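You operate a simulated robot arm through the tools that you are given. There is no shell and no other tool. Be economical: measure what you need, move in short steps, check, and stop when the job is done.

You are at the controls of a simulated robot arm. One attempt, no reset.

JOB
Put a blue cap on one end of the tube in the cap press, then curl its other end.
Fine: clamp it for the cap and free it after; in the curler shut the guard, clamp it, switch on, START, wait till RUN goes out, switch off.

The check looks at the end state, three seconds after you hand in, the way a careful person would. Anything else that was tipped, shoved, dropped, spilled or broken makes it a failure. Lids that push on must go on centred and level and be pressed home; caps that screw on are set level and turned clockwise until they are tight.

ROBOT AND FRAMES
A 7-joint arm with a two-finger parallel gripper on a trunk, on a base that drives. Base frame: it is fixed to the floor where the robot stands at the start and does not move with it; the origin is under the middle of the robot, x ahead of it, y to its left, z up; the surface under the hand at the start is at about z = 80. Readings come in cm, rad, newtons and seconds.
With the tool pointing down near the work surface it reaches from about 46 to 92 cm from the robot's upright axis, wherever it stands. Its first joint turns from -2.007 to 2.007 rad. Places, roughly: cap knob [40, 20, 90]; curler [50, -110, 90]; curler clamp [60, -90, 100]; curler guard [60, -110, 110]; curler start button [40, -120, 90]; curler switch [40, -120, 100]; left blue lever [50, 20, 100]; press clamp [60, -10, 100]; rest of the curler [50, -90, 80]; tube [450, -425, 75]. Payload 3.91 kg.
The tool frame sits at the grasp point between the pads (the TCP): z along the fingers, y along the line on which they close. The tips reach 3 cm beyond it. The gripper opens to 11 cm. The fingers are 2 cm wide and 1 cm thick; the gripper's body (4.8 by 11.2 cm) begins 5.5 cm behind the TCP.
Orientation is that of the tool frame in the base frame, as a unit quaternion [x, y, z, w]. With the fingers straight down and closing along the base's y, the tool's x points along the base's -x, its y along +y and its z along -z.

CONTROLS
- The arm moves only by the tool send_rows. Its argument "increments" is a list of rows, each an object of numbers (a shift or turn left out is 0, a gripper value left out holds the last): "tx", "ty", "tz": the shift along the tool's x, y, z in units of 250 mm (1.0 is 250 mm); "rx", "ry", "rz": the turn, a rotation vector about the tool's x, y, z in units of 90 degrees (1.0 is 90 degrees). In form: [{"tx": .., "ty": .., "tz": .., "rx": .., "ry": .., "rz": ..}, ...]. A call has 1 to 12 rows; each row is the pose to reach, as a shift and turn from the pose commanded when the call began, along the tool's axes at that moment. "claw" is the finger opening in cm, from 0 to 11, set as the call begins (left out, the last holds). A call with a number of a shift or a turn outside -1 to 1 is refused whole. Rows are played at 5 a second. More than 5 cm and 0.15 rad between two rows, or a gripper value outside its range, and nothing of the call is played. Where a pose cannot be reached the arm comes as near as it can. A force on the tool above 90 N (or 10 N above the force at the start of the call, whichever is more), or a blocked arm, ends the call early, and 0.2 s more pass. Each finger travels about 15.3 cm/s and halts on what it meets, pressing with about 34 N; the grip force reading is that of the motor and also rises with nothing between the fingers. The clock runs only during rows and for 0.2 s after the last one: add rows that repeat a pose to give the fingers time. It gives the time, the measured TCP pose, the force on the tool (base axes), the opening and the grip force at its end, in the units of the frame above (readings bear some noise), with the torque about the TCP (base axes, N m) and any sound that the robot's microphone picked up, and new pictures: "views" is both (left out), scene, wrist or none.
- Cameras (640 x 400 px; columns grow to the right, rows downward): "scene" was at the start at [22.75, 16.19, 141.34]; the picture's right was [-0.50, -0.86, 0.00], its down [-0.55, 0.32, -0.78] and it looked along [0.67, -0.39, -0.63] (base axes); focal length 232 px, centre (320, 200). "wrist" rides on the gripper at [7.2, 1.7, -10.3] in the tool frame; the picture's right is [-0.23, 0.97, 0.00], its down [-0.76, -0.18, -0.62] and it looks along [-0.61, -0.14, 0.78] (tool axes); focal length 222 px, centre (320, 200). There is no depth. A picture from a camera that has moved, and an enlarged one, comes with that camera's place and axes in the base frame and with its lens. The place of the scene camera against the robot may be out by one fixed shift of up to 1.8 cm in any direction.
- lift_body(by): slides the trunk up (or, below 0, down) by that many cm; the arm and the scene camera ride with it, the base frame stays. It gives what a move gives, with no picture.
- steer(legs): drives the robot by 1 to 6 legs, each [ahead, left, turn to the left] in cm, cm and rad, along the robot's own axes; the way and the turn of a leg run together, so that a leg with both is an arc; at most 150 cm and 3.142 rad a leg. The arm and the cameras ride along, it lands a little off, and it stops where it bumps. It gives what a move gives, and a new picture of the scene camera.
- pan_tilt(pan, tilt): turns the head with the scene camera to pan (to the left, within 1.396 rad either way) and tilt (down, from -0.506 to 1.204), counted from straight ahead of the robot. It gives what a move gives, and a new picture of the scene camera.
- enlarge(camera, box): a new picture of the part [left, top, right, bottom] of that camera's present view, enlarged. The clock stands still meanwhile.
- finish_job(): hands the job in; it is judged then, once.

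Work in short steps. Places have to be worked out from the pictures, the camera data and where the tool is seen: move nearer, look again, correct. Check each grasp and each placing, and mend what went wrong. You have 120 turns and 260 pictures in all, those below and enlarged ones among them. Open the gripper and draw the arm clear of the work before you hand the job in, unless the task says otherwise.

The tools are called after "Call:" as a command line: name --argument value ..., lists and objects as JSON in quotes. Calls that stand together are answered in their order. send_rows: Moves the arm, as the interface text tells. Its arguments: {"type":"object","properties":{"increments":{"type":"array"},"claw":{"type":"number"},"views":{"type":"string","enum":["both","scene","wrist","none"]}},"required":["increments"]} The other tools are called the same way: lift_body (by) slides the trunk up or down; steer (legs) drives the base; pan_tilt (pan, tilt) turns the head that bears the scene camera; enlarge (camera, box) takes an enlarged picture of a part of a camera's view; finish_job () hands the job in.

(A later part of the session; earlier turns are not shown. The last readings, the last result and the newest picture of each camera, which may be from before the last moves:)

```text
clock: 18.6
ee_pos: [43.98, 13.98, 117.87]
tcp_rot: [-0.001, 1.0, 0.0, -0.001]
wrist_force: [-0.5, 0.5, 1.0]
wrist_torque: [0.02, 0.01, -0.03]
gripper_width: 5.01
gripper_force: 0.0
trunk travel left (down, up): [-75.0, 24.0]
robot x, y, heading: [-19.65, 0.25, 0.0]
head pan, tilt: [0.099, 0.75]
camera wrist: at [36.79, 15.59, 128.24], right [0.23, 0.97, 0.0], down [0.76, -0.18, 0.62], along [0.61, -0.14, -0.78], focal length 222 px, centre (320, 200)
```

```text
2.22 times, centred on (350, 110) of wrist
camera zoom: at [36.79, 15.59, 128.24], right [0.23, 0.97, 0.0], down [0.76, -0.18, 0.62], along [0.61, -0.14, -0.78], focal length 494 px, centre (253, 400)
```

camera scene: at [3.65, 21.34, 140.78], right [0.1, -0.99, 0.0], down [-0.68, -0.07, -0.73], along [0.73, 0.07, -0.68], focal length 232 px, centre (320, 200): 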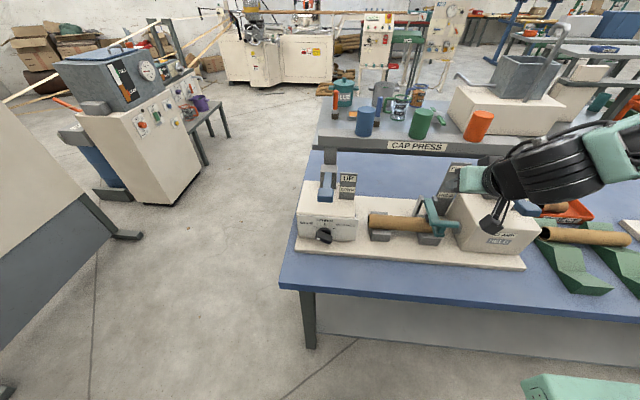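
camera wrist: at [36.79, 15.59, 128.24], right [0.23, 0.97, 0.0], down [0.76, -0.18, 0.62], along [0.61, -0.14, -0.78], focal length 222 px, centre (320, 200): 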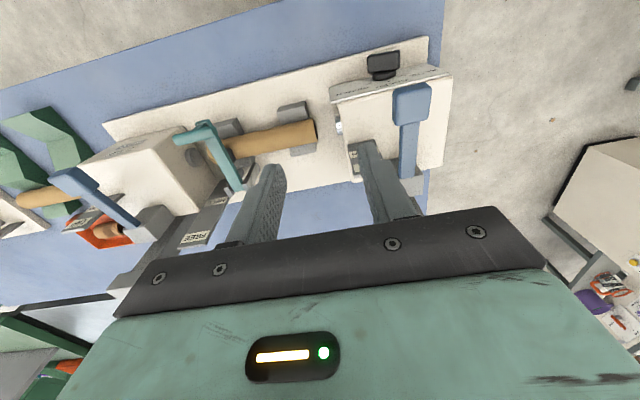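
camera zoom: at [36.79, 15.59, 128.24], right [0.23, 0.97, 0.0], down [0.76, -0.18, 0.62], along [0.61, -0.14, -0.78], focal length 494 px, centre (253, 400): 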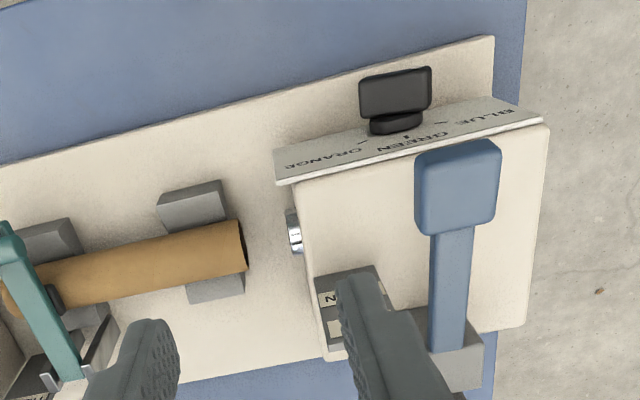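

Handle at about (46.5, 24.2, 101.6). I close the fingers, go above it and come down to just over it.

Call:
send_rows --increments '[{"tx": -0.05, "ty": 0.15}, {"tx": -0.1, "ty": 0.3}, {"tx": -0.1, "ty": 0.41}, {"tx": -0.1, "ty": 0.41, "tz": 0.15}, {"tx": -0.1, "ty": 0.41, "tz": 0.3}, {"tx": -0.1, "ty": 0.41, "tz": 0.38}, {"tx": -0.1, "ty": 0.41, "tz": 0.38}]' --claw 0 --views "both"

```text
clock: 20.2
ee_pos: [46.4, 24.32, 108.47]
tcp_rot: [0.0, 1.0, 0.0, 0.0]
wrist_force: [-0.5, 0.0, -0.1]
wrist_torque: [0.03, 0.0, -0.04]
gripper_width: 0.0
gripper_force: 34.0
trunk travel left (down, up): [-75.0, 24.0]
robot x, y, heading: [-19.96, 0.2, 0.001]
head pan, tilt: [0.099, 0.75]
camera scene: at [3.64, 21.34, 140.78], right [0.1, -0.99, 0.0], down [-0.68, -0.07, -0.73], along [0.73, 0.07, -0.68], focal length 232 px, centre (320, 200)
camera wrist: at [39.2, 25.9, 118.77], right [0.23, 0.97, 0.0], down [0.76, -0.18, 0.62], along [0.61, -0.14, -0.78], focal length 222 px, centre (320, 200)
```

scene: 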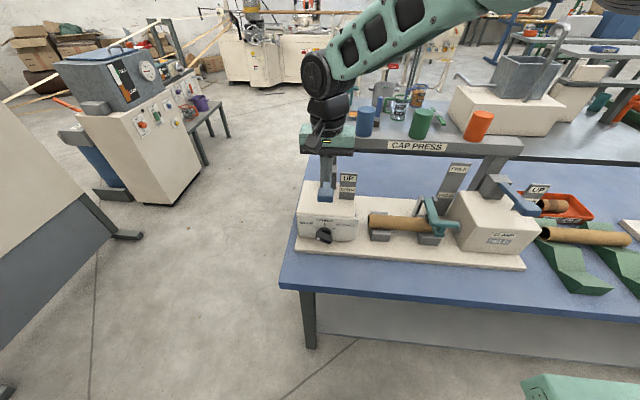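
wrist: 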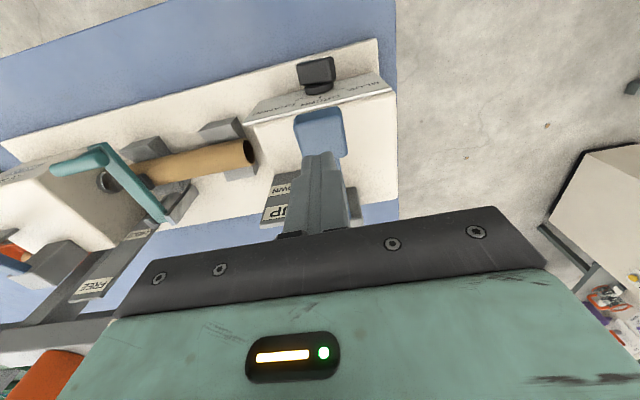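

Fingers are above the handle, slightly to the rear; shift 1 cm frontward and press down.

Call:
send_rows --increments '[{"tx": 0.05}, {"tx": 0.05, "tz": 0.06}, {"tx": 0.05, "tz": 0.12}, {"tx": 0.05, "tz": 0.17}, {"tx": 0.05, "tz": 0.22}, {"tx": 0.05, "tz": 0.27}, {"tx": 0.05, "tz": 0.32}, {"tx": 0.05, "tz": 0.36}, {"tx": 0.05, "tz": 0.4}, {"tx": 0.05, "tz": 0.44}]' --views "both"

Call:
enlarge --camera "scene" --box '[290, 150, 450, 260]'

```text
clock: 22.0
ee_pos: [45.17, 24.18, 101.24]
tcp_rot: [-0.001, 1.0, 0.004, 0.006]
wrist_force: [-23.2, -17.2, 52.7]
wrist_torque: [-0.49, 0.17, -0.22]
gripper_width: 0.01
gripper_force: 34.4
trunk travel left (down, up): [-75.0, 24.0]
robot x, y, heading: [-20.01, -0.11, -0.004]
head pan, tilt: [0.099, 0.75]
stopped in row 9: the force on the tool passed its limit at 101 N (the readings are from after the stop); the commanded pose is now the measured one
camera scene: at [3.29, 21.15, 140.9], right [0.1, -0.99, 0.0], down [-0.68, -0.07, -0.73], along [0.73, 0.07, -0.68], focal length 232 px, centre (320, 200)
camera wrist: at [37.84, 25.87, 111.48], right [0.23, 0.97, 0.01], down [0.75, -0.18, 0.63], along [0.62, -0.13, -0.78], focal length 222 px, centre (320, 200)
```

scene: 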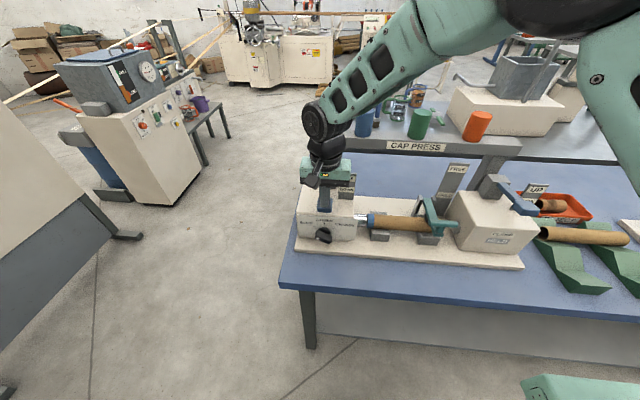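
wrist: 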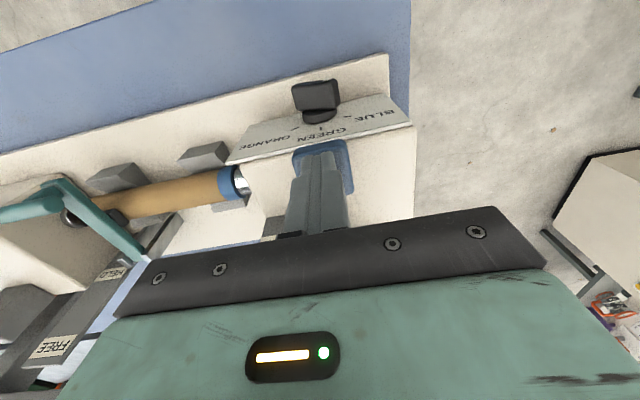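

```text
3.64 times, centred on (370, 205) of scene
camera zoom: at [3.29, 21.15, 140.9], right [0.1, -0.99, 0.0], down [-0.68, -0.07, -0.73], along [0.73, 0.07, -0.68], focal length 844 px, centre (138, 182)
```

zoom: 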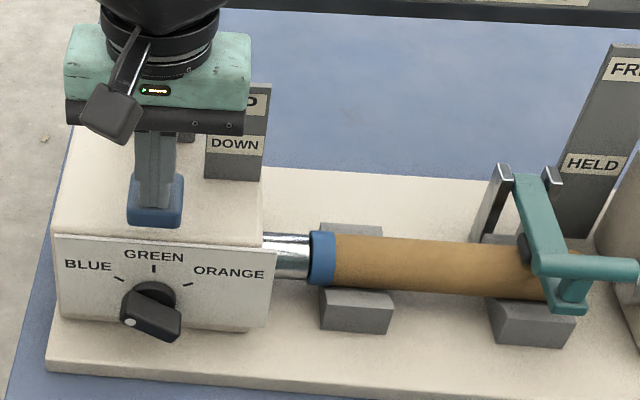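

The blue cap is on the tube. I press once more to make sure the lever is at its stop.

Call:
send_rows --increments '[{"tz": 0.02}, {"tz": 0.04}, {"tz": 0.06}, {"tz": 0.08}]' --views "wrist"

Call:
enlarge --camera "wrist" --box '[60, 60, 420, 285]'

```text
clock: 22.5
ee_pos: [45.24, 24.42, 101.19]
tcp_rot: [-0.001, 1.0, 0.006, 0.007]
wrist_force: [-22.3, -14.8, 48.3]
wrist_torque: [-0.46, 0.2, -0.2]
gripper_width: 0.0
gripper_force: 34.0
trunk travel left (down, up): [-75.0, 24.0]
robot x, y, heading: [-20.04, -0.09, -0.0]
head pan, tilt: [0.099, 0.75]
stopped in row 2: the force on the tool passed its limit at 94 N (the readings are from after the stop); the commanded pose is now the measured one
camera wrist: at [37.88, 25.91, 111.48], right [0.23, 0.97, 0.01], down [0.75, -0.18, 0.63], along [0.62, -0.13, -0.77], focal length 222 px, centre (320, 200)
```

wrist: 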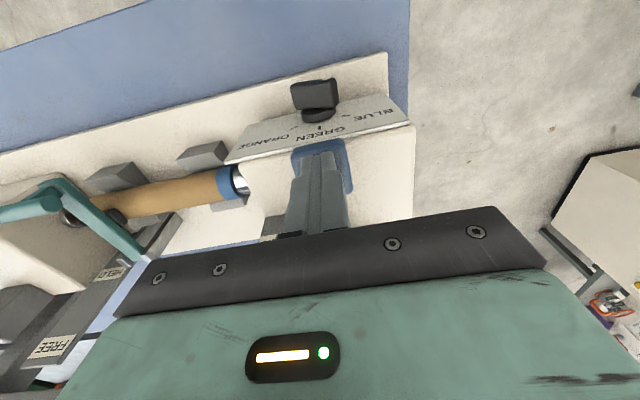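

```text
1.78 times, centred on (240, 172) of wrist
camera zoom: at [37.88, 25.91, 111.48], right [0.23, 0.97, 0.01], down [0.75, -0.18, 0.63], along [0.62, -0.13, -0.77], focal length 395 px, centre (462, 249)
```

zoom: 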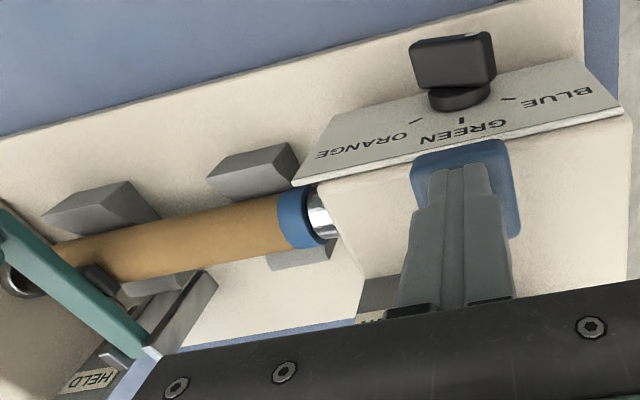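

Firmly at the stop. I lift off and see whether the lever springs back.

Call:
send_rows --increments '[{"tz": -0.05}, {"tz": -0.2}, {"tz": -0.36}, {"tz": -0.36}]' --views "both"

Call:
enlarge --camera "scene" --box '[290, 150, 450, 260]'

```text
clock: 23.5
ee_pos: [45.3, 24.33, 109.63]
tcp_rot: [0.0, 1.0, 0.006, 0.007]
wrist_force: [0.2, 0.0, 0.2]
wrist_torque: [-0.02, -0.01, 0.0]
gripper_width: 0.0
gripper_force: 34.1
trunk travel left (down, up): [-75.0, 24.0]
robot x, y, heading: [-19.85, 0.01, -0.002]
head pan, tilt: [0.099, 0.75]
camera scene: at [3.6, 21.3, 140.78], right [0.1, -0.99, 0.0], down [-0.68, -0.07, -0.73], along [0.73, 0.07, -0.68], focal length 232 px, centre (320, 200)
camera wrist: at [37.93, 25.84, 119.96], right [0.22, 0.97, 0.01], down [0.75, -0.18, 0.63], along [0.62, -0.13, -0.78], focal length 222 px, centre (320, 200)
```

scene: 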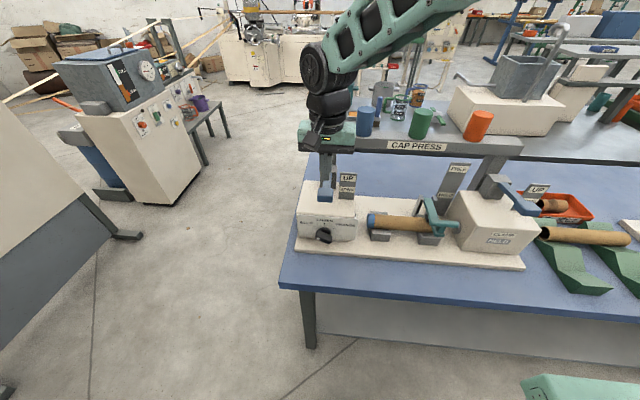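
wrist: 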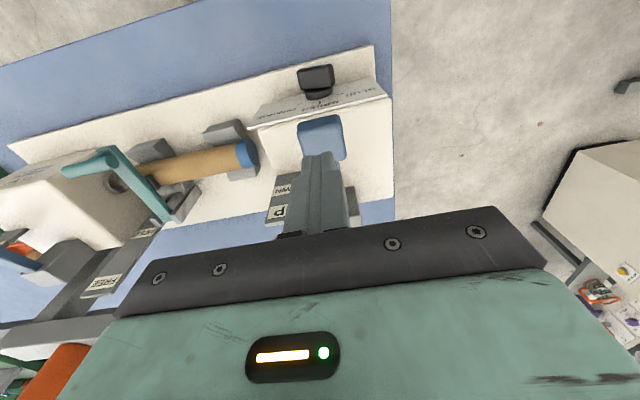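

```text
3.64 times, centred on (370, 205) of scene
camera zoom: at [3.6, 21.3, 140.78], right [0.1, -0.99, 0.0], down [-0.68, -0.07, -0.73], along [0.73, 0.07, -0.68], focal length 844 px, centre (138, 182)
```

zoom: 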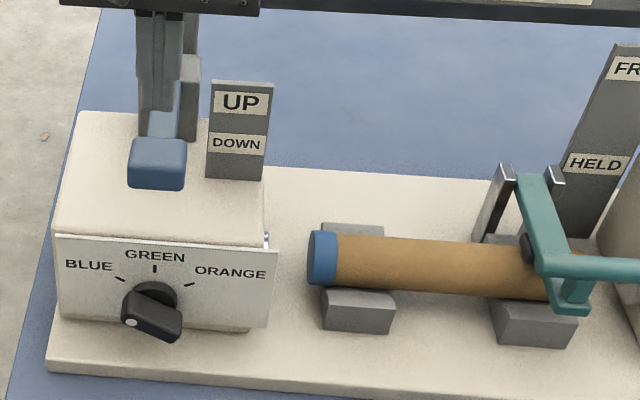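

The lever sprang back UP, plunger retracted, cap seated. Now return to the clamp with 45° pitched tool and look at the bar in HELD position.

Call:
send_rows --increments '[{"ty": -0.12, "tx": 0.05, "ry": -0.07}, {"ty": -0.24, "tx": 0.1, "ry": -0.14}, {"ty": -0.37, "tx": 0.15, "ry": -0.21}, {"ty": -0.5, "tx": 0.2, "ry": -0.28}, {"ty": -0.63, "tx": 0.25, "ry": -0.35}, {"ty": -0.76, "tx": 0.3, "ry": -0.42}, {"ty": -0.9, "tx": 0.36, "ry": -0.5}, {"ty": -0.9, "tx": 0.36, "ry": -0.5}]' --claw 3.6 --views "none"

Call:
send_rows --increments '[{"ty": -0.12, "tx": 0.08, "tz": 0.08}, {"ty": -0.24, "tx": 0.16, "tz": 0.16}, {"ty": -0.36, "tx": 0.2, "tz": 0.2}, {"ty": -0.36, "tx": 0.2, "tz": 0.2}]' --views "both"

Call:
enlarge --camera "wrist" --box '[240, 0, 400, 150]'

Call:
enlarge --camera "scene" --box '[360, 150, 490, 250]'

```text
clock: 25.3
ee_pos: [39.31, 3.59, 111.48]
tcp_rot: [0.038, 0.924, 0.063, 0.375]
wrist_force: [-0.1, -0.3, 0.3]
wrist_torque: [0.0, -0.02, -0.01]
gripper_width: 3.58
gripper_force: 0.0
out of reach, approached as far as the arm can: row 7, 8
trunk travel left (down, up): [-75.0, 24.0]
robot x, y, heading: [-20.04, 0.09, -0.004]
head pan, tilt: [0.099, 0.75]
stopped in row 8: the arm was blocked; the commanded pose is now the measured one
```

```text
clock: 26.3
ee_pos: [43.49, -2.9, 103.2]
tcp_rot: [0.037, 0.925, 0.064, 0.374]
wrist_force: [-0.8, 0.0, -0.1]
wrist_torque: [0.01, 0.04, -0.03]
gripper_width: 3.62
gripper_force: 0.1
out of reach, approached as far as the arm can: row 1, 2, 3, 4
trunk travel left (down, up): [-75.0, 24.0]
robot x, y, heading: [-19.84, -0.17, -0.0]
head pan, tilt: [0.099, 0.75]
camera scene: at [3.58, 21.29, 140.78], right [0.1, -0.99, 0.0], down [-0.68, -0.07, -0.73], along [0.73, 0.07, -0.68], focal length 232 px, centre (320, 200)
camera wrist: at [31.21, -1.34, 105.79], right [0.18, 0.94, 0.3], down [0.11, -0.32, 0.94], along [0.98, -0.14, -0.16], focal length 222 px, centre (320, 200)
```

scene: 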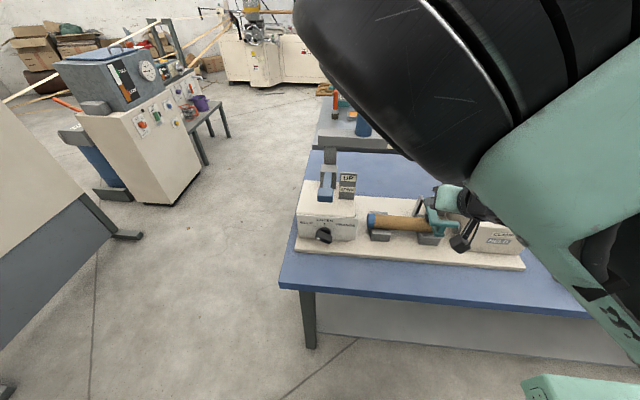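
wrist: 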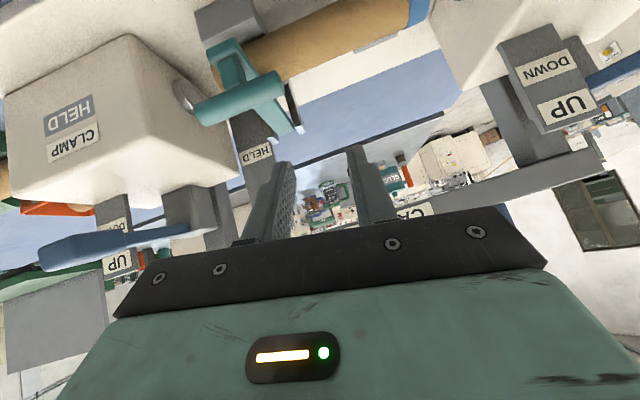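

```text
2.67 times, centred on (320, 75) of wrist
camera zoom: at [31.21, -1.34, 105.79], right [0.18, 0.94, 0.3], down [0.11, -0.32, 0.94], along [0.98, -0.14, -0.16], focal length 592 px, centre (320, 533)
```

zoom: 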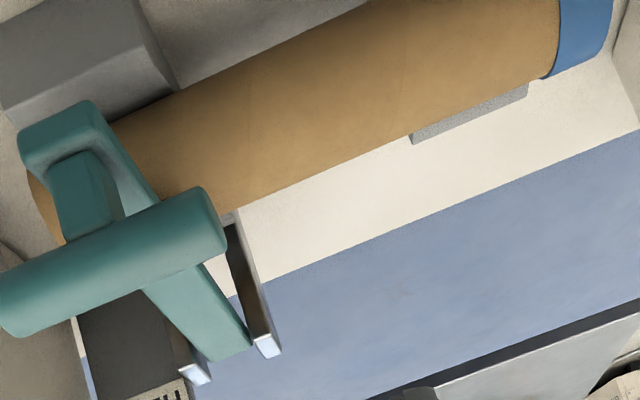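

```text
4.00 times, centred on (425, 200) of scene
camera zoom: at [3.58, 21.29, 140.78], right [0.1, -0.99, 0.0], down [-0.68, -0.07, -0.73], along [0.73, 0.07, -0.68], focal length 929 px, centre (-100, 200)
```

zoom: 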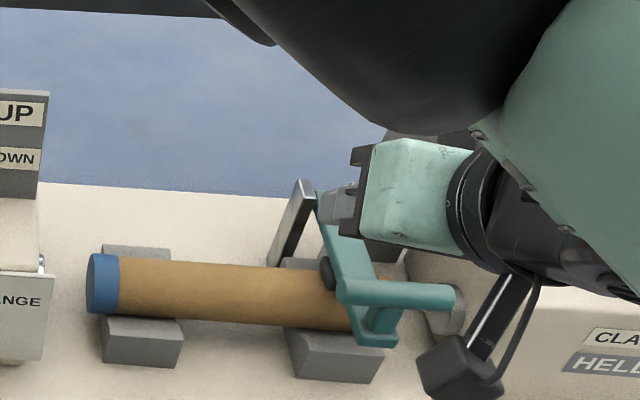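

Bar now at ≈(46.4,−7.2,93.5); pitched poses this close are at a joint limit, so I back the base another 10 cm first.

Call:
steer --legs '[[-10, 0, 0]]'

```text
clock: 27.5
ee_pos: [33.2, -2.87, 103.13]
tcp_rot: [0.037, 0.925, 0.063, 0.374]
wrist_force: [0.4, -0.2, -0.5]
wrist_torque: [-0.04, 0.06, 0.01]
gripper_width: 3.61
gripper_force: 0.0
trunk travel left (down, up): [-75.0, 24.0]
robot x, y, heading: [-30.33, -0.35, 0.004]
head pan, tilt: [0.099, 0.75]
camera scene: at [-6.74, 21.3, 140.78], right [0.1, -0.99, 0.0], down [-0.68, -0.07, -0.73], along [0.73, 0.07, -0.68], focal length 232 px, centre (320, 200)
```

scene: 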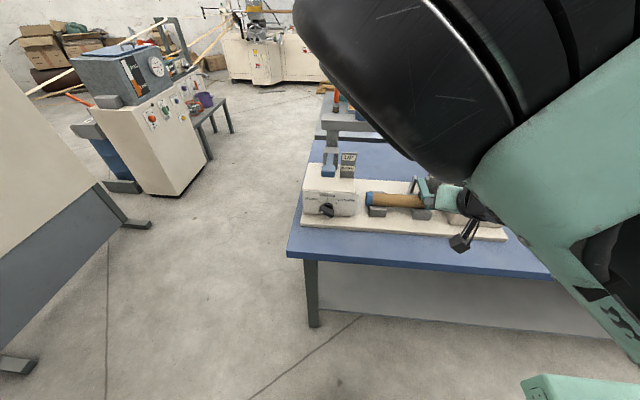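

Move to the standoff in front of the bar, straightening the tool.

Call:
send_rows --increments '[{"tz": 0.1, "ty": -0.06, "rx": 0.02, "rz": -0.025}, {"tz": 0.2, "ty": -0.12, "rx": 0.04, "rz": -0.05, "ry": -0.005}, {"tz": 0.3, "ty": -0.172, "rx": 0.057, "rz": -0.075, "ry": -0.011}, {"tz": 0.3, "ty": -0.172, "rx": 0.057, "rz": -0.075, "ry": -0.011}]' --views "wrist"

Call:
enlarge --camera "wrist" --box '[210, 0, 410, 200]'

```text
clock: 28.5
ee_pos: [38.3, -6.5, 97.16]
tcp_rot: [-0.001, 0.924, 0.0, 0.383]
wrist_force: [0.1, -0.3, 0.7]
wrist_torque: [-0.01, -0.02, 0.01]
gripper_width: 3.63
gripper_force: 0.1
trunk travel left (down, up): [-75.0, 24.0]
robot x, y, heading: [-30.37, -0.17, 0.001]
head pan, tilt: [0.099, 0.75]
camera wrist: at [25.87, -4.84, 99.28], right [0.16, 0.97, 0.16], down [0.1, -0.18, 0.98], along [0.98, -0.14, -0.12], focal length 222 px, centre (320, 200)
```

wrist: 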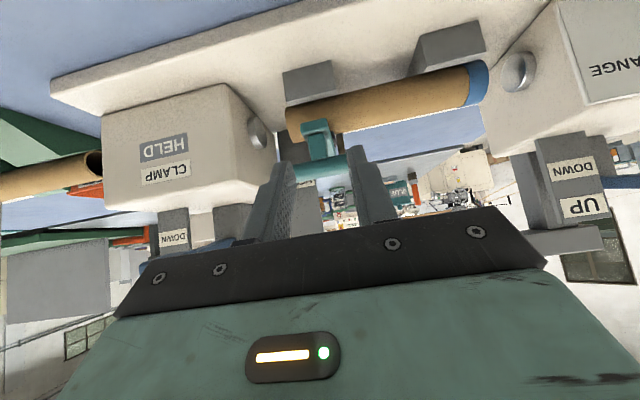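

```text
2.00 times, centred on (310, 100) of wrist
camera zoom: at [25.87, -4.84, 99.28], right [0.16, 0.97, 0.16], down [0.1, -0.18, 0.98], along [0.98, -0.14, -0.12], focal length 444 px, centre (340, 400)
```

zoom: 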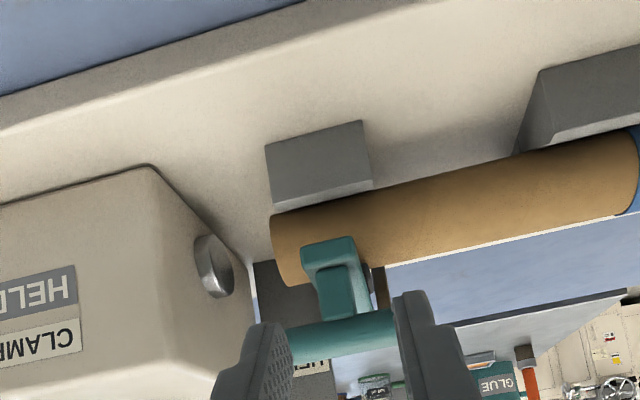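

Good alignment. Advance the fingers under the bar, straddling the neck.

Call:
send_rows --increments '[{"ty": -0.034}, {"ty": -0.034, "tz": 0.15}, {"ty": -0.034, "tz": 0.25}, {"ty": -0.034, "tz": 0.32}, {"ty": -0.034, "tz": 0.32}]' --views "wrist"

Call:
enlarge --camera "scene" --box '[340, 150, 500, 250]'

```text
clock: 29.7
ee_pos: [44.06, -7.39, 91.43]
tcp_rot: [0.0, 0.924, -0.001, 0.383]
wrist_force: [0.2, 0.2, -0.1]
wrist_torque: [0.04, 0.03, 0.01]
gripper_width: 3.59
gripper_force: 0.0
trunk travel left (down, up): [-75.0, 24.0]
robot x, y, heading: [-30.02, 0.17, 0.0]
head pan, tilt: [0.099, 0.75]
camera wrist: at [31.7, -5.74, 93.54], right [0.16, 0.97, 0.16], down [0.1, -0.18, 0.98], along [0.98, -0.14, -0.12], focal length 222 px, centre (320, 200)
```

wrist: 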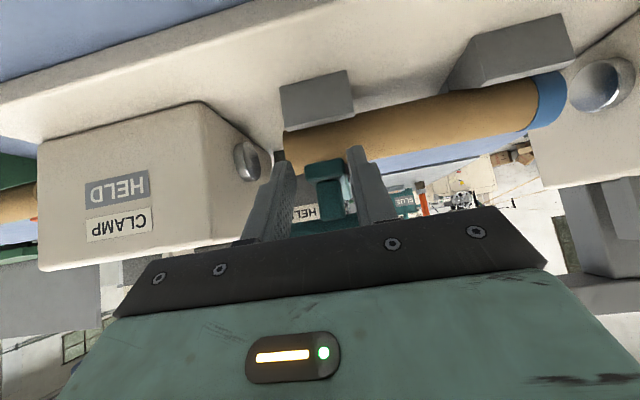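

```text
4.00 times, centred on (420, 200) of scene
camera zoom: at [-6.74, 21.3, 140.78], right [0.1, -0.99, 0.0], down [-0.68, -0.07, -0.73], along [0.73, 0.07, -0.68], focal length 929 px, centre (-80, 200)
```

zoom: 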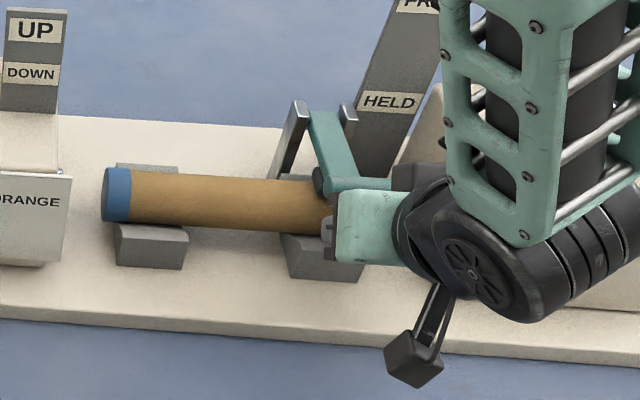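

Fingers are in place around the neck. Now push the bar up and over, first to about mid-travel.

Call:
send_rows --increments '[{"tx": -0.045, "tz": -0.01}, {"tx": -0.1, "tz": -0.03}, {"tx": -0.157, "tz": -0.044}, {"tx": -0.225, "tz": -0.056}, {"tx": -0.297, "tz": -0.062}]' --views "wrist"

Call:
enlarge --camera "scene" --box '[340, 130, 500, 230]'

```text
clock: 30.9
ee_pos: [48.17, -7.31, 97.93]
tcp_rot: [0.001, 0.923, -0.002, 0.384]
wrist_force: [-0.7, -0.2, 0.3]
wrist_torque: [0.0, -0.02, 0.03]
gripper_width: 3.58
gripper_force: 0.1
trunk travel left (down, up): [-75.0, 24.0]
robot x, y, heading: [-30.2, -0.54, 0.005]
head pan, tilt: [0.099, 0.75]
camera wrist: at [35.73, -5.65, 100.06], right [0.16, 0.97, 0.16], down [0.1, -0.18, 0.98], along [0.98, -0.14, -0.12], focal length 222 px, centre (320, 200)
```

wrist: 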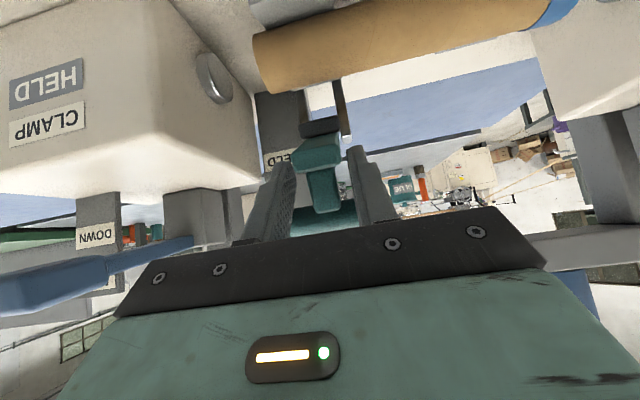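

```text
4.00 times, centred on (420, 180) of scene
camera zoom: at [-6.74, 21.31, 140.78], right [0.1, -0.99, 0.0], down [-0.68, -0.07, -0.73], along [0.73, 0.07, -0.68], focal length 929 px, centre (-80, 280)
```

zoom: 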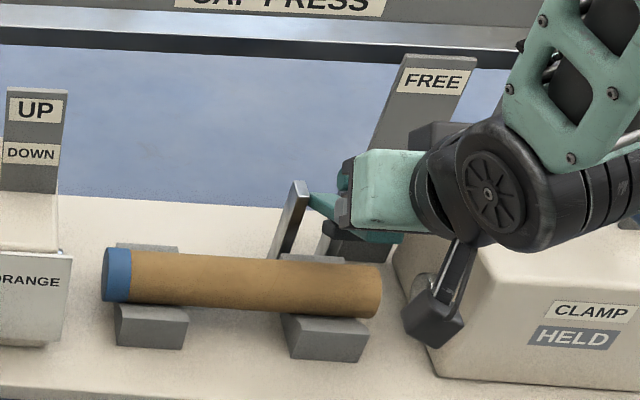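

Lever is rising nicely; continue the arc toward FREE.

Call:
send_rows --increments '[{"tx": -0.07, "tz": 0.005}, {"tx": -0.14, "tz": 0.01}, {"tx": -0.205, "tz": 0.03}, {"tx": -0.27, "tz": 0.06}]' --views "wrist"

```text
clock: 31.9
ee_pos: [54.07, -7.2, 101.74]
tcp_rot: [0.0, 0.924, -0.001, 0.383]
wrist_force: [-0.8, -0.1, 0.9]
wrist_torque: [0.02, 0.0, -0.01]
gripper_width: 3.6
gripper_force: 0.1
trunk travel left (down, up): [-75.0, 24.0]
robot x, y, heading: [-30.3, -0.17, 0.003]
head pan, tilt: [0.099, 0.75]
camera wrist: at [41.57, -5.48, 103.89], right [0.16, 0.97, 0.16], down [0.1, -0.18, 0.98], along [0.98, -0.14, -0.12], focal length 222 px, centre (320, 200)
```

wrist: 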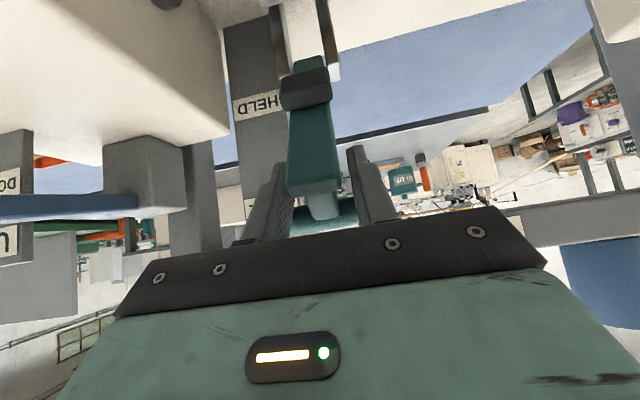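

Continue the last part of the arc.

Call:
send_rows --increments '[{"tx": -0.06, "tz": 0.035}, {"tx": -0.115, "tz": 0.075}, {"tx": -0.16, "tz": 0.12}, {"tx": -0.2, "tz": 0.16}]' --views "wrist"

Call:
enlarge --camera "scene" --box '[340, 110, 500, 230]'

```text
clock: 32.9
ee_pos: [60.44, -7.43, 102.23]
tcp_rot: [0.001, 0.924, -0.001, 0.383]
wrist_force: [0.1, -0.3, 0.6]
wrist_torque: [-0.03, -0.05, -0.01]
gripper_width: 3.61
gripper_force: 0.1
trunk travel left (down, up): [-75.0, 24.0]
robot x, y, heading: [-30.04, -0.22, -0.001]
head pan, tilt: [0.099, 0.75]
camera wrist: at [47.91, -5.67, 104.39], right [0.16, 0.97, 0.16], down [0.1, -0.18, 0.98], along [0.98, -0.14, -0.12], focal length 222 px, centre (320, 200)
```

wrist: 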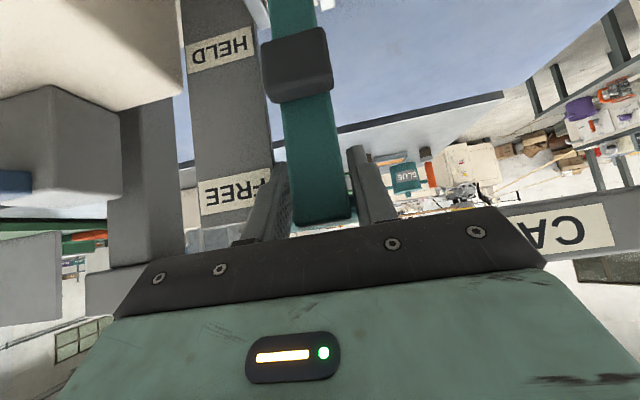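

```text
3.33 times, centred on (420, 170) of scene
camera zoom: at [-6.75, 21.3, 140.79], right [0.1, -0.99, 0.0], down [-0.68, -0.07, -0.73], along [0.73, 0.07, -0.68], focal length 774 px, centre (-13, 300)
```

zoom: 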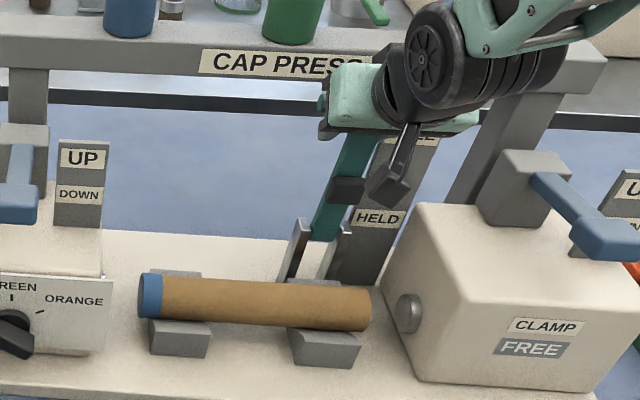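

Indicator reads FREE and the lever is upright. Withdraw, then turn the tool vertical.

Call:
send_rows --increments '[{"tx": 0.02, "tz": -0.02}, {"tx": 0.03, "tz": -0.15}, {"tx": 0.03, "tz": -0.33}, {"tx": 0.03, "tz": -0.5}]' --views "none"

Call:
send_rows --increments '[{"tz": -0.05, "ry": 0.085}, {"tz": -0.1, "ry": 0.17}, {"tz": -0.15, "ry": 0.255, "ty": 0.1}, {"tz": -0.15, "ry": 0.34, "ty": 0.2}, {"tz": -0.15, "ry": 0.42, "ty": 0.3}, {"tz": -0.15, "ry": 0.5, "ty": 0.3}, {"tz": -0.15, "ry": 0.5, "ty": 0.3}]' --views "none"

```text
clock: 33.9
ee_pos: [51.05, -7.33, 110.69]
tcp_rot: [-0.001, 0.924, 0.0, 0.383]
wrist_force: [0.1, 0.7, -0.6]
wrist_torque: [0.01, 0.01, 0.01]
gripper_width: 3.6
gripper_force: 0.1
trunk travel left (down, up): [-75.0, 24.0]
robot x, y, heading: [-30.52, -0.38, 0.005]
head pan, tilt: [0.099, 0.75]
```

```text
clock: 35.5
ee_pos: [48.35, 0.06, 113.33]
tcp_rot: [0.0, 1.0, -0.001, 0.0]
wrist_force: [0.6, -0.4, 1.2]
wrist_torque: [0.02, -0.01, -0.01]
gripper_width: 3.59
gripper_force: 0.0
trunk travel left (down, up): [-75.0, 24.0]
robot x, y, heading: [-30.46, -0.04, 0.004]
head pan, tilt: [0.099, 0.75]
```

Now rotate the tool 90° about its axis so the fingers close along x across the tube, opening to 8 cm, and centre above the tube.

Call:
send_rows --increments '[{"rz": 0.09}, {"rz": 0.18}, {"rz": 0.27}, {"rz": 0.36}, {"rz": 0.45}, {"rz": 0.54}, {"rz": 0.63}, {"rz": 0.72}, {"rz": 0.81}, {"rz": 0.9, "tx": -0.07}, {"rz": 1.0, "tx": -0.15}, {"rz": 1.0, "tx": -0.15}]' --claw 8 --views "both"

```text
refused: row 11 steps farther than a row can; nothing moved
```

Call:
send_rows --increments '[{"rz": 0.09}, {"rz": 0.18}, {"rz": 0.27}, {"rz": 0.36}, {"rz": 0.45}, {"rz": 0.54}, {"rz": 0.63}, {"rz": 0.72}, {"rz": 0.81, "tx": -0.05}, {"rz": 0.9, "tx": -0.1}, {"rz": 0.99, "tx": -0.15}, {"rz": 1.0, "tx": -0.15}]' --claw 8 --views "both"

Call:
enlarge --camera "wrist" --box '[160, 0, 480, 200]'

```text
clock: 38.1
ee_pos: [52.2, 0.14, 113.3]
tcp_rot: [0.707, 0.707, 0.0, 0.0]
wrist_force: [0.9, 1.5, -0.1]
wrist_torque: [0.01, -0.01, 0.0]
gripper_width: 8.0
gripper_force: 0.1
trunk travel left (down, up): [-75.0, 24.0]
robot x, y, heading: [-30.57, -0.25, 0.005]
head pan, tilt: [0.099, 0.75]
camera scene: at [-6.74, 21.29, 140.78], right [0.1, -0.99, 0.0], down [-0.68, -0.07, -0.73], along [0.73, 0.07, -0.68], focal length 232 px, centre (320, 200)
camera wrist: at [53.86, 7.35, 123.62], right [0.97, -0.23, 0.0], down [-0.18, -0.76, 0.62], along [-0.14, -0.61, -0.78], focal length 222 px, centre (320, 200)
```

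scene: 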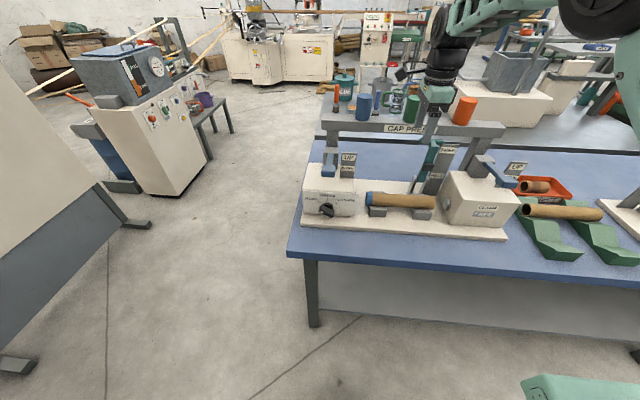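
wrist: 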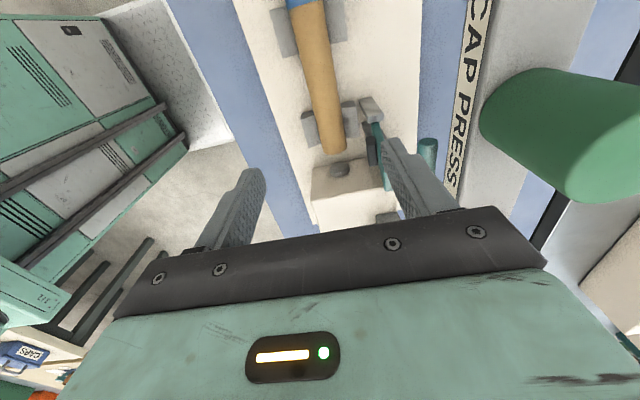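

```text
2.00 times, centred on (320, 100) of wrist
camera zoom: at [53.86, 7.35, 123.62], right [0.97, -0.23, 0.0], down [-0.18, -0.76, 0.62], along [-0.14, -0.61, -0.78], focal length 444 px, centre (320, 400)
```

zoom: 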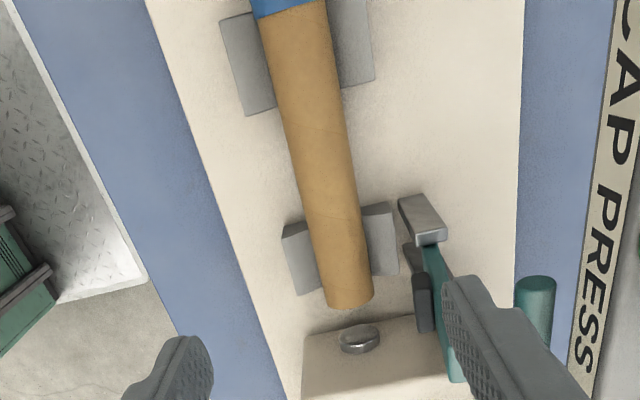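

Tube axis at x≈52.7. Shift +0.5 cm and descend to z≈88, fingers either side.

Call:
send_rows --increments '[{"ty": 0.02, "tz": 0.18}, {"ty": 0.02, "tz": 0.36}, {"ty": 0.02, "tz": 0.54}, {"ty": 0.02, "tz": 0.72}, {"ty": 0.02, "tz": 0.88}, {"ty": 0.02, "tz": 1.0}, {"ty": 0.02, "tz": 1.0}]' --views "wrist"

Call:
enlarge --camera "scene" --box '[340, 150, 470, 250]'

```text
clock: 39.7
ee_pos: [52.73, 0.25, 88.58]
tcp_rot: [0.707, 0.707, 0.0, 0.002]
wrist_force: [-0.6, 0.1, -0.2]
wrist_torque: [0.0, -0.01, 0.03]
gripper_width: 8.0
gripper_force: 0.1
trunk travel left (down, up): [-75.0, 24.0]
robot x, y, heading: [-30.51, -0.31, 0.002]
head pan, tilt: [0.099, 0.75]
camera wrist: at [54.4, 7.51, 98.86], right [0.97, -0.23, 0.0], down [-0.18, -0.76, 0.62], along [-0.14, -0.61, -0.78], focal length 222 px, centre (320, 200)
```

wrist: 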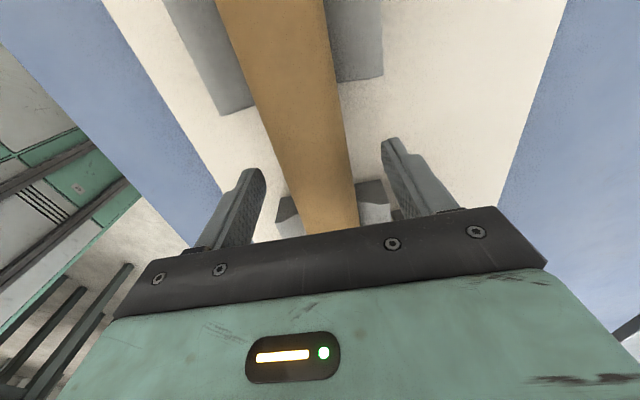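

```text
4.00 times, centred on (405, 200) of scene
camera zoom: at [-6.74, 21.29, 140.78], right [0.1, -0.99, 0.0], down [-0.68, -0.07, -0.73], along [0.73, 0.07, -0.68], focal length 929 px, centre (-20, 200)
```

zoom: 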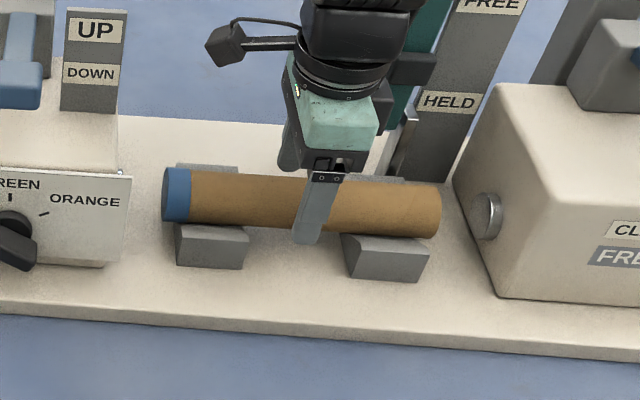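

Fingers straddle the tube between the rests. Lower 1.6 cm and close.

Call:
send_rows --increments '[{"tz": 0.035, "ty": -0.01}, {"tz": 0.065, "ty": -0.01}, {"tz": 0.065, "ty": -0.01}]' --views "none"

Call:
send_rows --increments '[{}, {}, {}, {}]' --claw 3.8 --views "wrist"

```text
clock: 40.5
ee_pos: [52.4, 0.26, 86.7]
tcp_rot: [0.708, 0.707, -0.001, 0.0]
wrist_force: [0.5, -0.1, 1.0]
wrist_torque: [-0.02, 0.03, 0.0]
gripper_width: 7.98
gripper_force: 0.1
trunk travel left (down, up): [-75.0, 24.0]
robot x, y, heading: [-30.24, -0.15, -0.002]
head pan, tilt: [0.099, 0.75]
```

```text
clock: 41.5
ee_pos: [52.41, 0.14, 86.78]
tcp_rot: [0.707, 0.707, -0.001, 0.0]
wrist_force: [-0.7, -0.1, -0.3]
wrist_torque: [-0.03, -0.02, 0.01]
gripper_width: 4.38
gripper_force: 34.3
trunk travel left (down, up): [-75.0, 24.0]
robot x, y, heading: [-30.08, -0.13, 0.003]
head pan, tilt: [0.099, 0.75]
camera wrist: at [54.14, 7.44, 97.08], right [0.97, -0.23, 0.0], down [-0.18, -0.76, 0.62], along [-0.14, -0.61, -0.78], focal length 222 px, centre (320, 200)
```

wrist: 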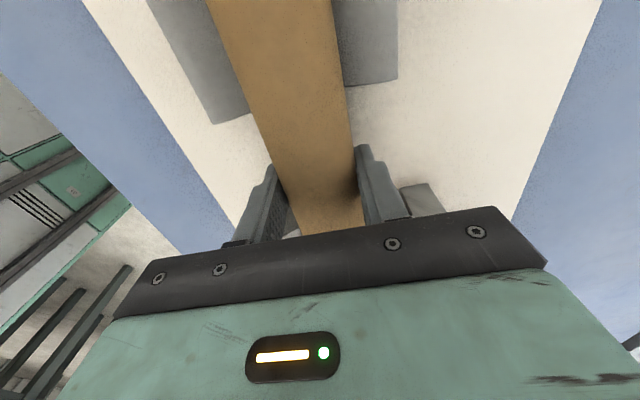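

Tube gripped, diameter ≈4.4 cm, centred. Lift straight up 25 cm.

Call:
send_rows --increments '[{"tz": -0.1}, {"tz": -0.25}, {"tz": -0.42}, {"tz": -0.6}, {"tz": -0.78}, {"tz": -0.95}, {"tz": -1.0}, {"tz": -1.0}]' --views "both"

Call:
pan_tilt --pan -0.9 --tilt 0.6

```text
clock: 43.3
ee_pos: [52.34, 0.17, 111.74]
tcp_rot: [0.708, 0.707, -0.001, 0.0]
wrist_force: [0.6, -0.5, 1.1]
wrist_torque: [0.03, -0.01, -0.01]
gripper_width: 3.81
gripper_force: 0.1
trunk travel left (down, up): [-75.0, 24.0]
robot x, y, heading: [-30.35, -0.13, 0.004]
head pan, tilt: [0.099, 0.75]
camera scene: at [-6.74, 21.29, 140.78], right [0.1, -0.99, 0.0], down [-0.68, -0.07, -0.73], along [0.73, 0.07, -0.68], focal length 232 px, centre (320, 200)
camera wrist: at [54.12, 7.41, 122.0], right [0.97, -0.23, 0.0], down [-0.18, -0.76, 0.62], along [-0.14, -0.61, -0.78], focal length 222 px, centre (320, 200)
```

scene: 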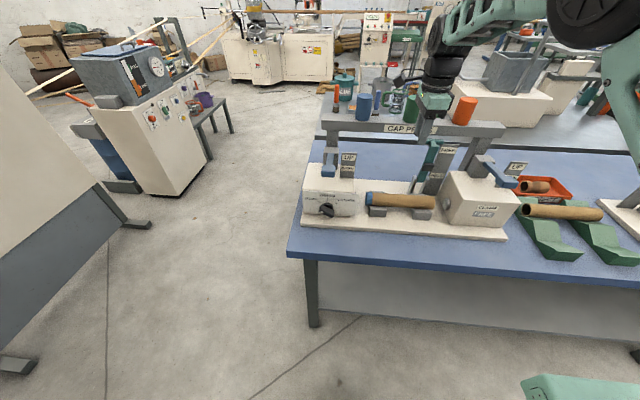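
wrist: 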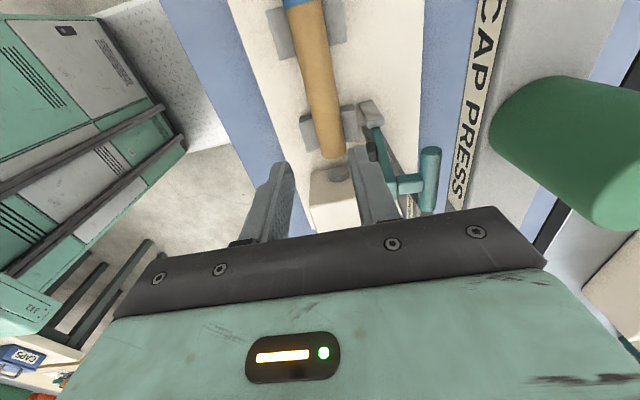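

```text
clock: 44.5
ee_pos: [52.42, 0.09, 111.6]
tcp_rot: [0.708, 0.706, -0.001, 0.0]
wrist_force: [0.1, -0.2, -0.3]
wrist_torque: [-0.02, 0.01, -0.01]
gripper_width: 3.78
gripper_force: 0.1
trunk travel left (down, up): [-75.0, 24.0]
robot x, y, heading: [-30.26, -0.08, -0.001]
head pan, tilt: [-0.901, 0.6]
camera scene: at [-9.47, 13.54, 142.07], right [-0.78, -0.62, 0.0], down [-0.35, 0.44, -0.82], along [0.51, -0.65, -0.57], focal length 232 px, centre (320, 200)
```

scene: 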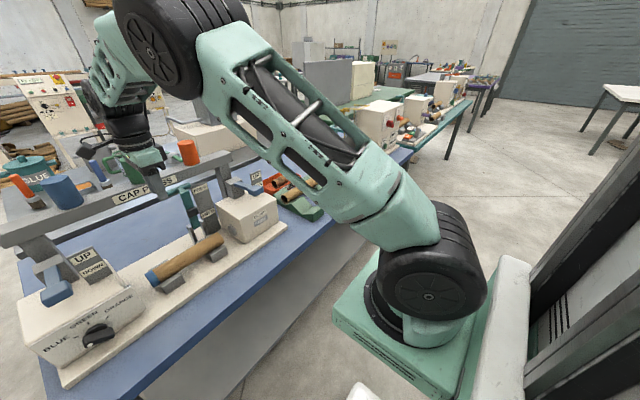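

The tube slipped out during the lift and still lies on its rests. I go down again and grip with full closing command, slightly deeper.

Call:
send_rows --increments '[{"tz": 0.18}, {"tz": 0.36}, {"tz": 0.54}, {"tz": 0.72}, {"tz": 0.88}, {"tz": 1.0}, {"tz": 1.0}]' --claw 8 --views "none"

Call:
pan_tilt --pan -0.2 --tilt 0.75

Call:
enlarge --camera "scene" --box '[260, 150, 420, 270]'

Call:
enlarge --camera "wrist" --box '[180, 60, 460, 240]'

```text
clock: 46.1
ee_pos: [52.15, 0.27, 86.53]
tcp_rot: [0.708, 0.707, 0.001, 0.001]
wrist_force: [0.8, -0.1, -0.6]
wrist_torque: [0.02, 0.01, 0.01]
gripper_width: 8.02
gripper_force: 0.0
trunk travel left (down, up): [-75.0, 24.0]
robot x, y, heading: [-30.15, 0.18, -0.001]
head pan, tilt: [-0.901, 0.6]
```

```text
clock: 47.2
ee_pos: [52.18, 0.28, 86.57]
tcp_rot: [0.707, 0.707, -0.001, 0.0]
wrist_force: [0.1, -0.5, 0.0]
wrist_torque: [-0.01, -0.04, -0.01]
gripper_width: 8.0
gripper_force: 0.1
trunk travel left (down, up): [-75.0, 24.0]
robot x, y, heading: [-30.01, -0.14, -0.002]
head pan, tilt: [-0.201, 0.75]
camera scene: at [-6.86, 18.81, 140.78], right [-0.2, -0.98, 0.0], down [-0.67, 0.14, -0.73], along [0.72, -0.15, -0.68], focal length 232 px, centre (320, 200)
```

scene: 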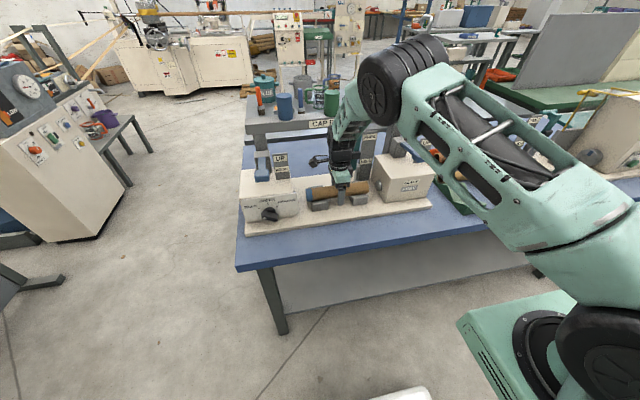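

```text
3.33 times, centred on (340, 210) of scene
camera zoom: at [-6.86, 18.81, 140.78], right [-0.2, -0.98, 0.0], down [-0.67, 0.14, -0.73], along [0.72, -0.15, -0.68], focal length 774 px, centre (253, 167)
```

zoom: 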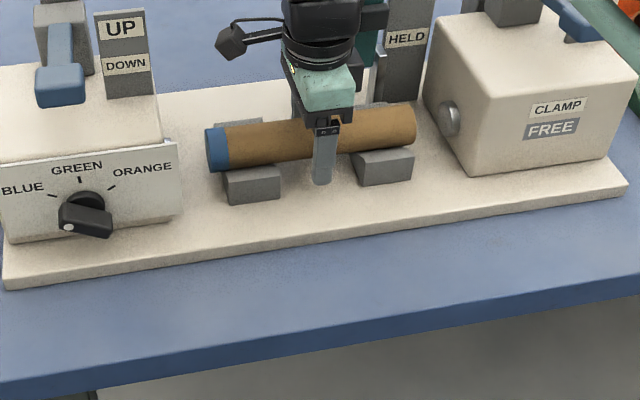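

```text
2.22 times, centred on (320, 150) of wrist
camera zoom: at [53.88, 7.5, 96.95], right [0.97, -0.23, 0.0], down [-0.18, -0.76, 0.62], along [-0.14, -0.61, -0.78], focal length 494 px, centre (320, 311)
```

zoom: 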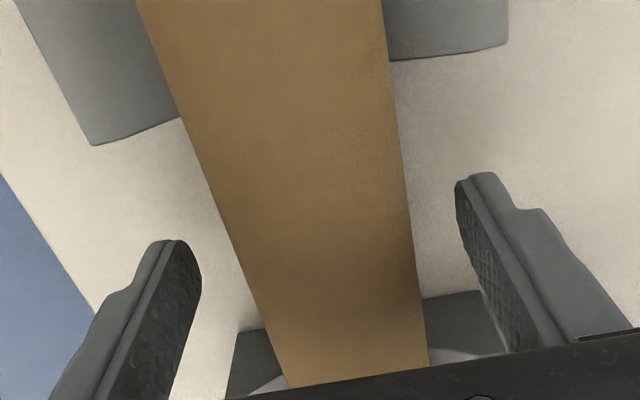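

Still well placed. Lower ~0.8 cm, close fully, then lift a little as a test.

Call:
send_rows --increments '[{"tz": 0.03}, {"tz": 0.03}]' --views "none"

Call:
send_rows --increments '[{}, {}, {}, {}, {}]' --claw 0 --views "none"

Call:
send_rows --increments '[{"tz": -0.02}, {"tz": -0.04}, {"tz": -0.06}, {"tz": -0.08}]' --views "wrist"

Call:
enlarge --camera "scene" --box '[260, 150, 420, 270]'

```text
clock: 47.8
ee_pos: [52.09, 0.14, 85.74]
tcp_rot: [0.708, 0.706, 0.001, 0.001]
wrist_force: [-0.4, -0.6, 0.6]
wrist_torque: [0.0, -0.01, 0.01]
gripper_width: 8.0
gripper_force: 0.1
trunk travel left (down, up): [-75.0, 24.0]
robot x, y, heading: [-30.13, -0.07, 0.006]
head pan, tilt: [-0.201, 0.75]
```

```text
clock: 49.0
ee_pos: [52.22, 0.17, 85.83]
tcp_rot: [0.708, 0.706, 0.0, 0.002]
wrist_force: [3.3, -0.1, 2.4]
wrist_torque: [-0.11, -0.02, 0.0]
gripper_width: 4.37
gripper_force: 33.3
trunk travel left (down, up): [-75.0, 24.0]
robot x, y, heading: [-29.81, -0.05, -0.0]
head pan, tilt: [-0.201, 0.75]
```

```text
clock: 50.0
ee_pos: [52.23, 0.36, 87.8]
tcp_rot: [0.707, 0.707, 0.0, 0.0]
wrist_force: [-0.9, -0.4, -1.0]
wrist_torque: [0.0, 0.05, -0.02]
gripper_width: 4.37
gripper_force: 33.7
trunk travel left (down, up): [-75.0, 24.0]
robot x, y, heading: [-30.32, 0.02, -0.001]
head pan, tilt: [-0.201, 0.75]
camera wrist: at [53.98, 7.44, 98.23], right [0.97, -0.23, 0.0], down [-0.18, -0.76, 0.62], along [-0.14, -0.61, -0.78], focal length 222 px, centre (320, 200)
```

wrist: 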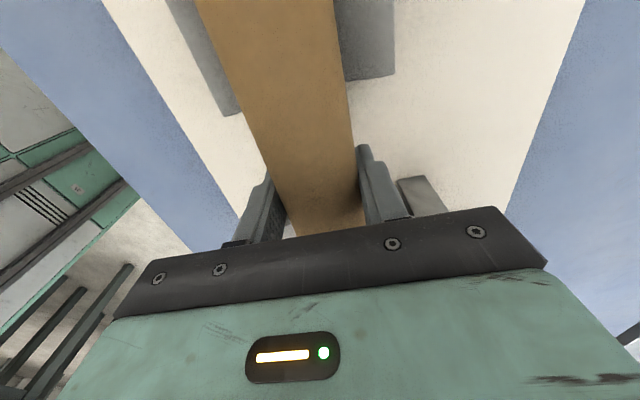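

```text
3.33 times, centred on (340, 210) of scene
camera zoom: at [-6.85, 18.82, 140.78], right [-0.2, -0.98, 0.0], down [-0.67, 0.13, -0.73], along [0.72, -0.14, -0.68], focal length 774 px, centre (253, 167)
```

zoom: 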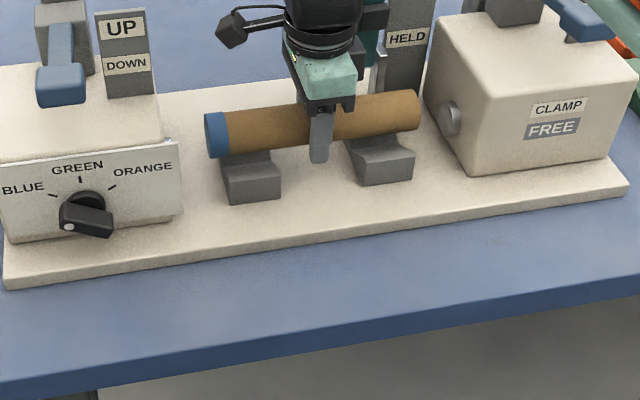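

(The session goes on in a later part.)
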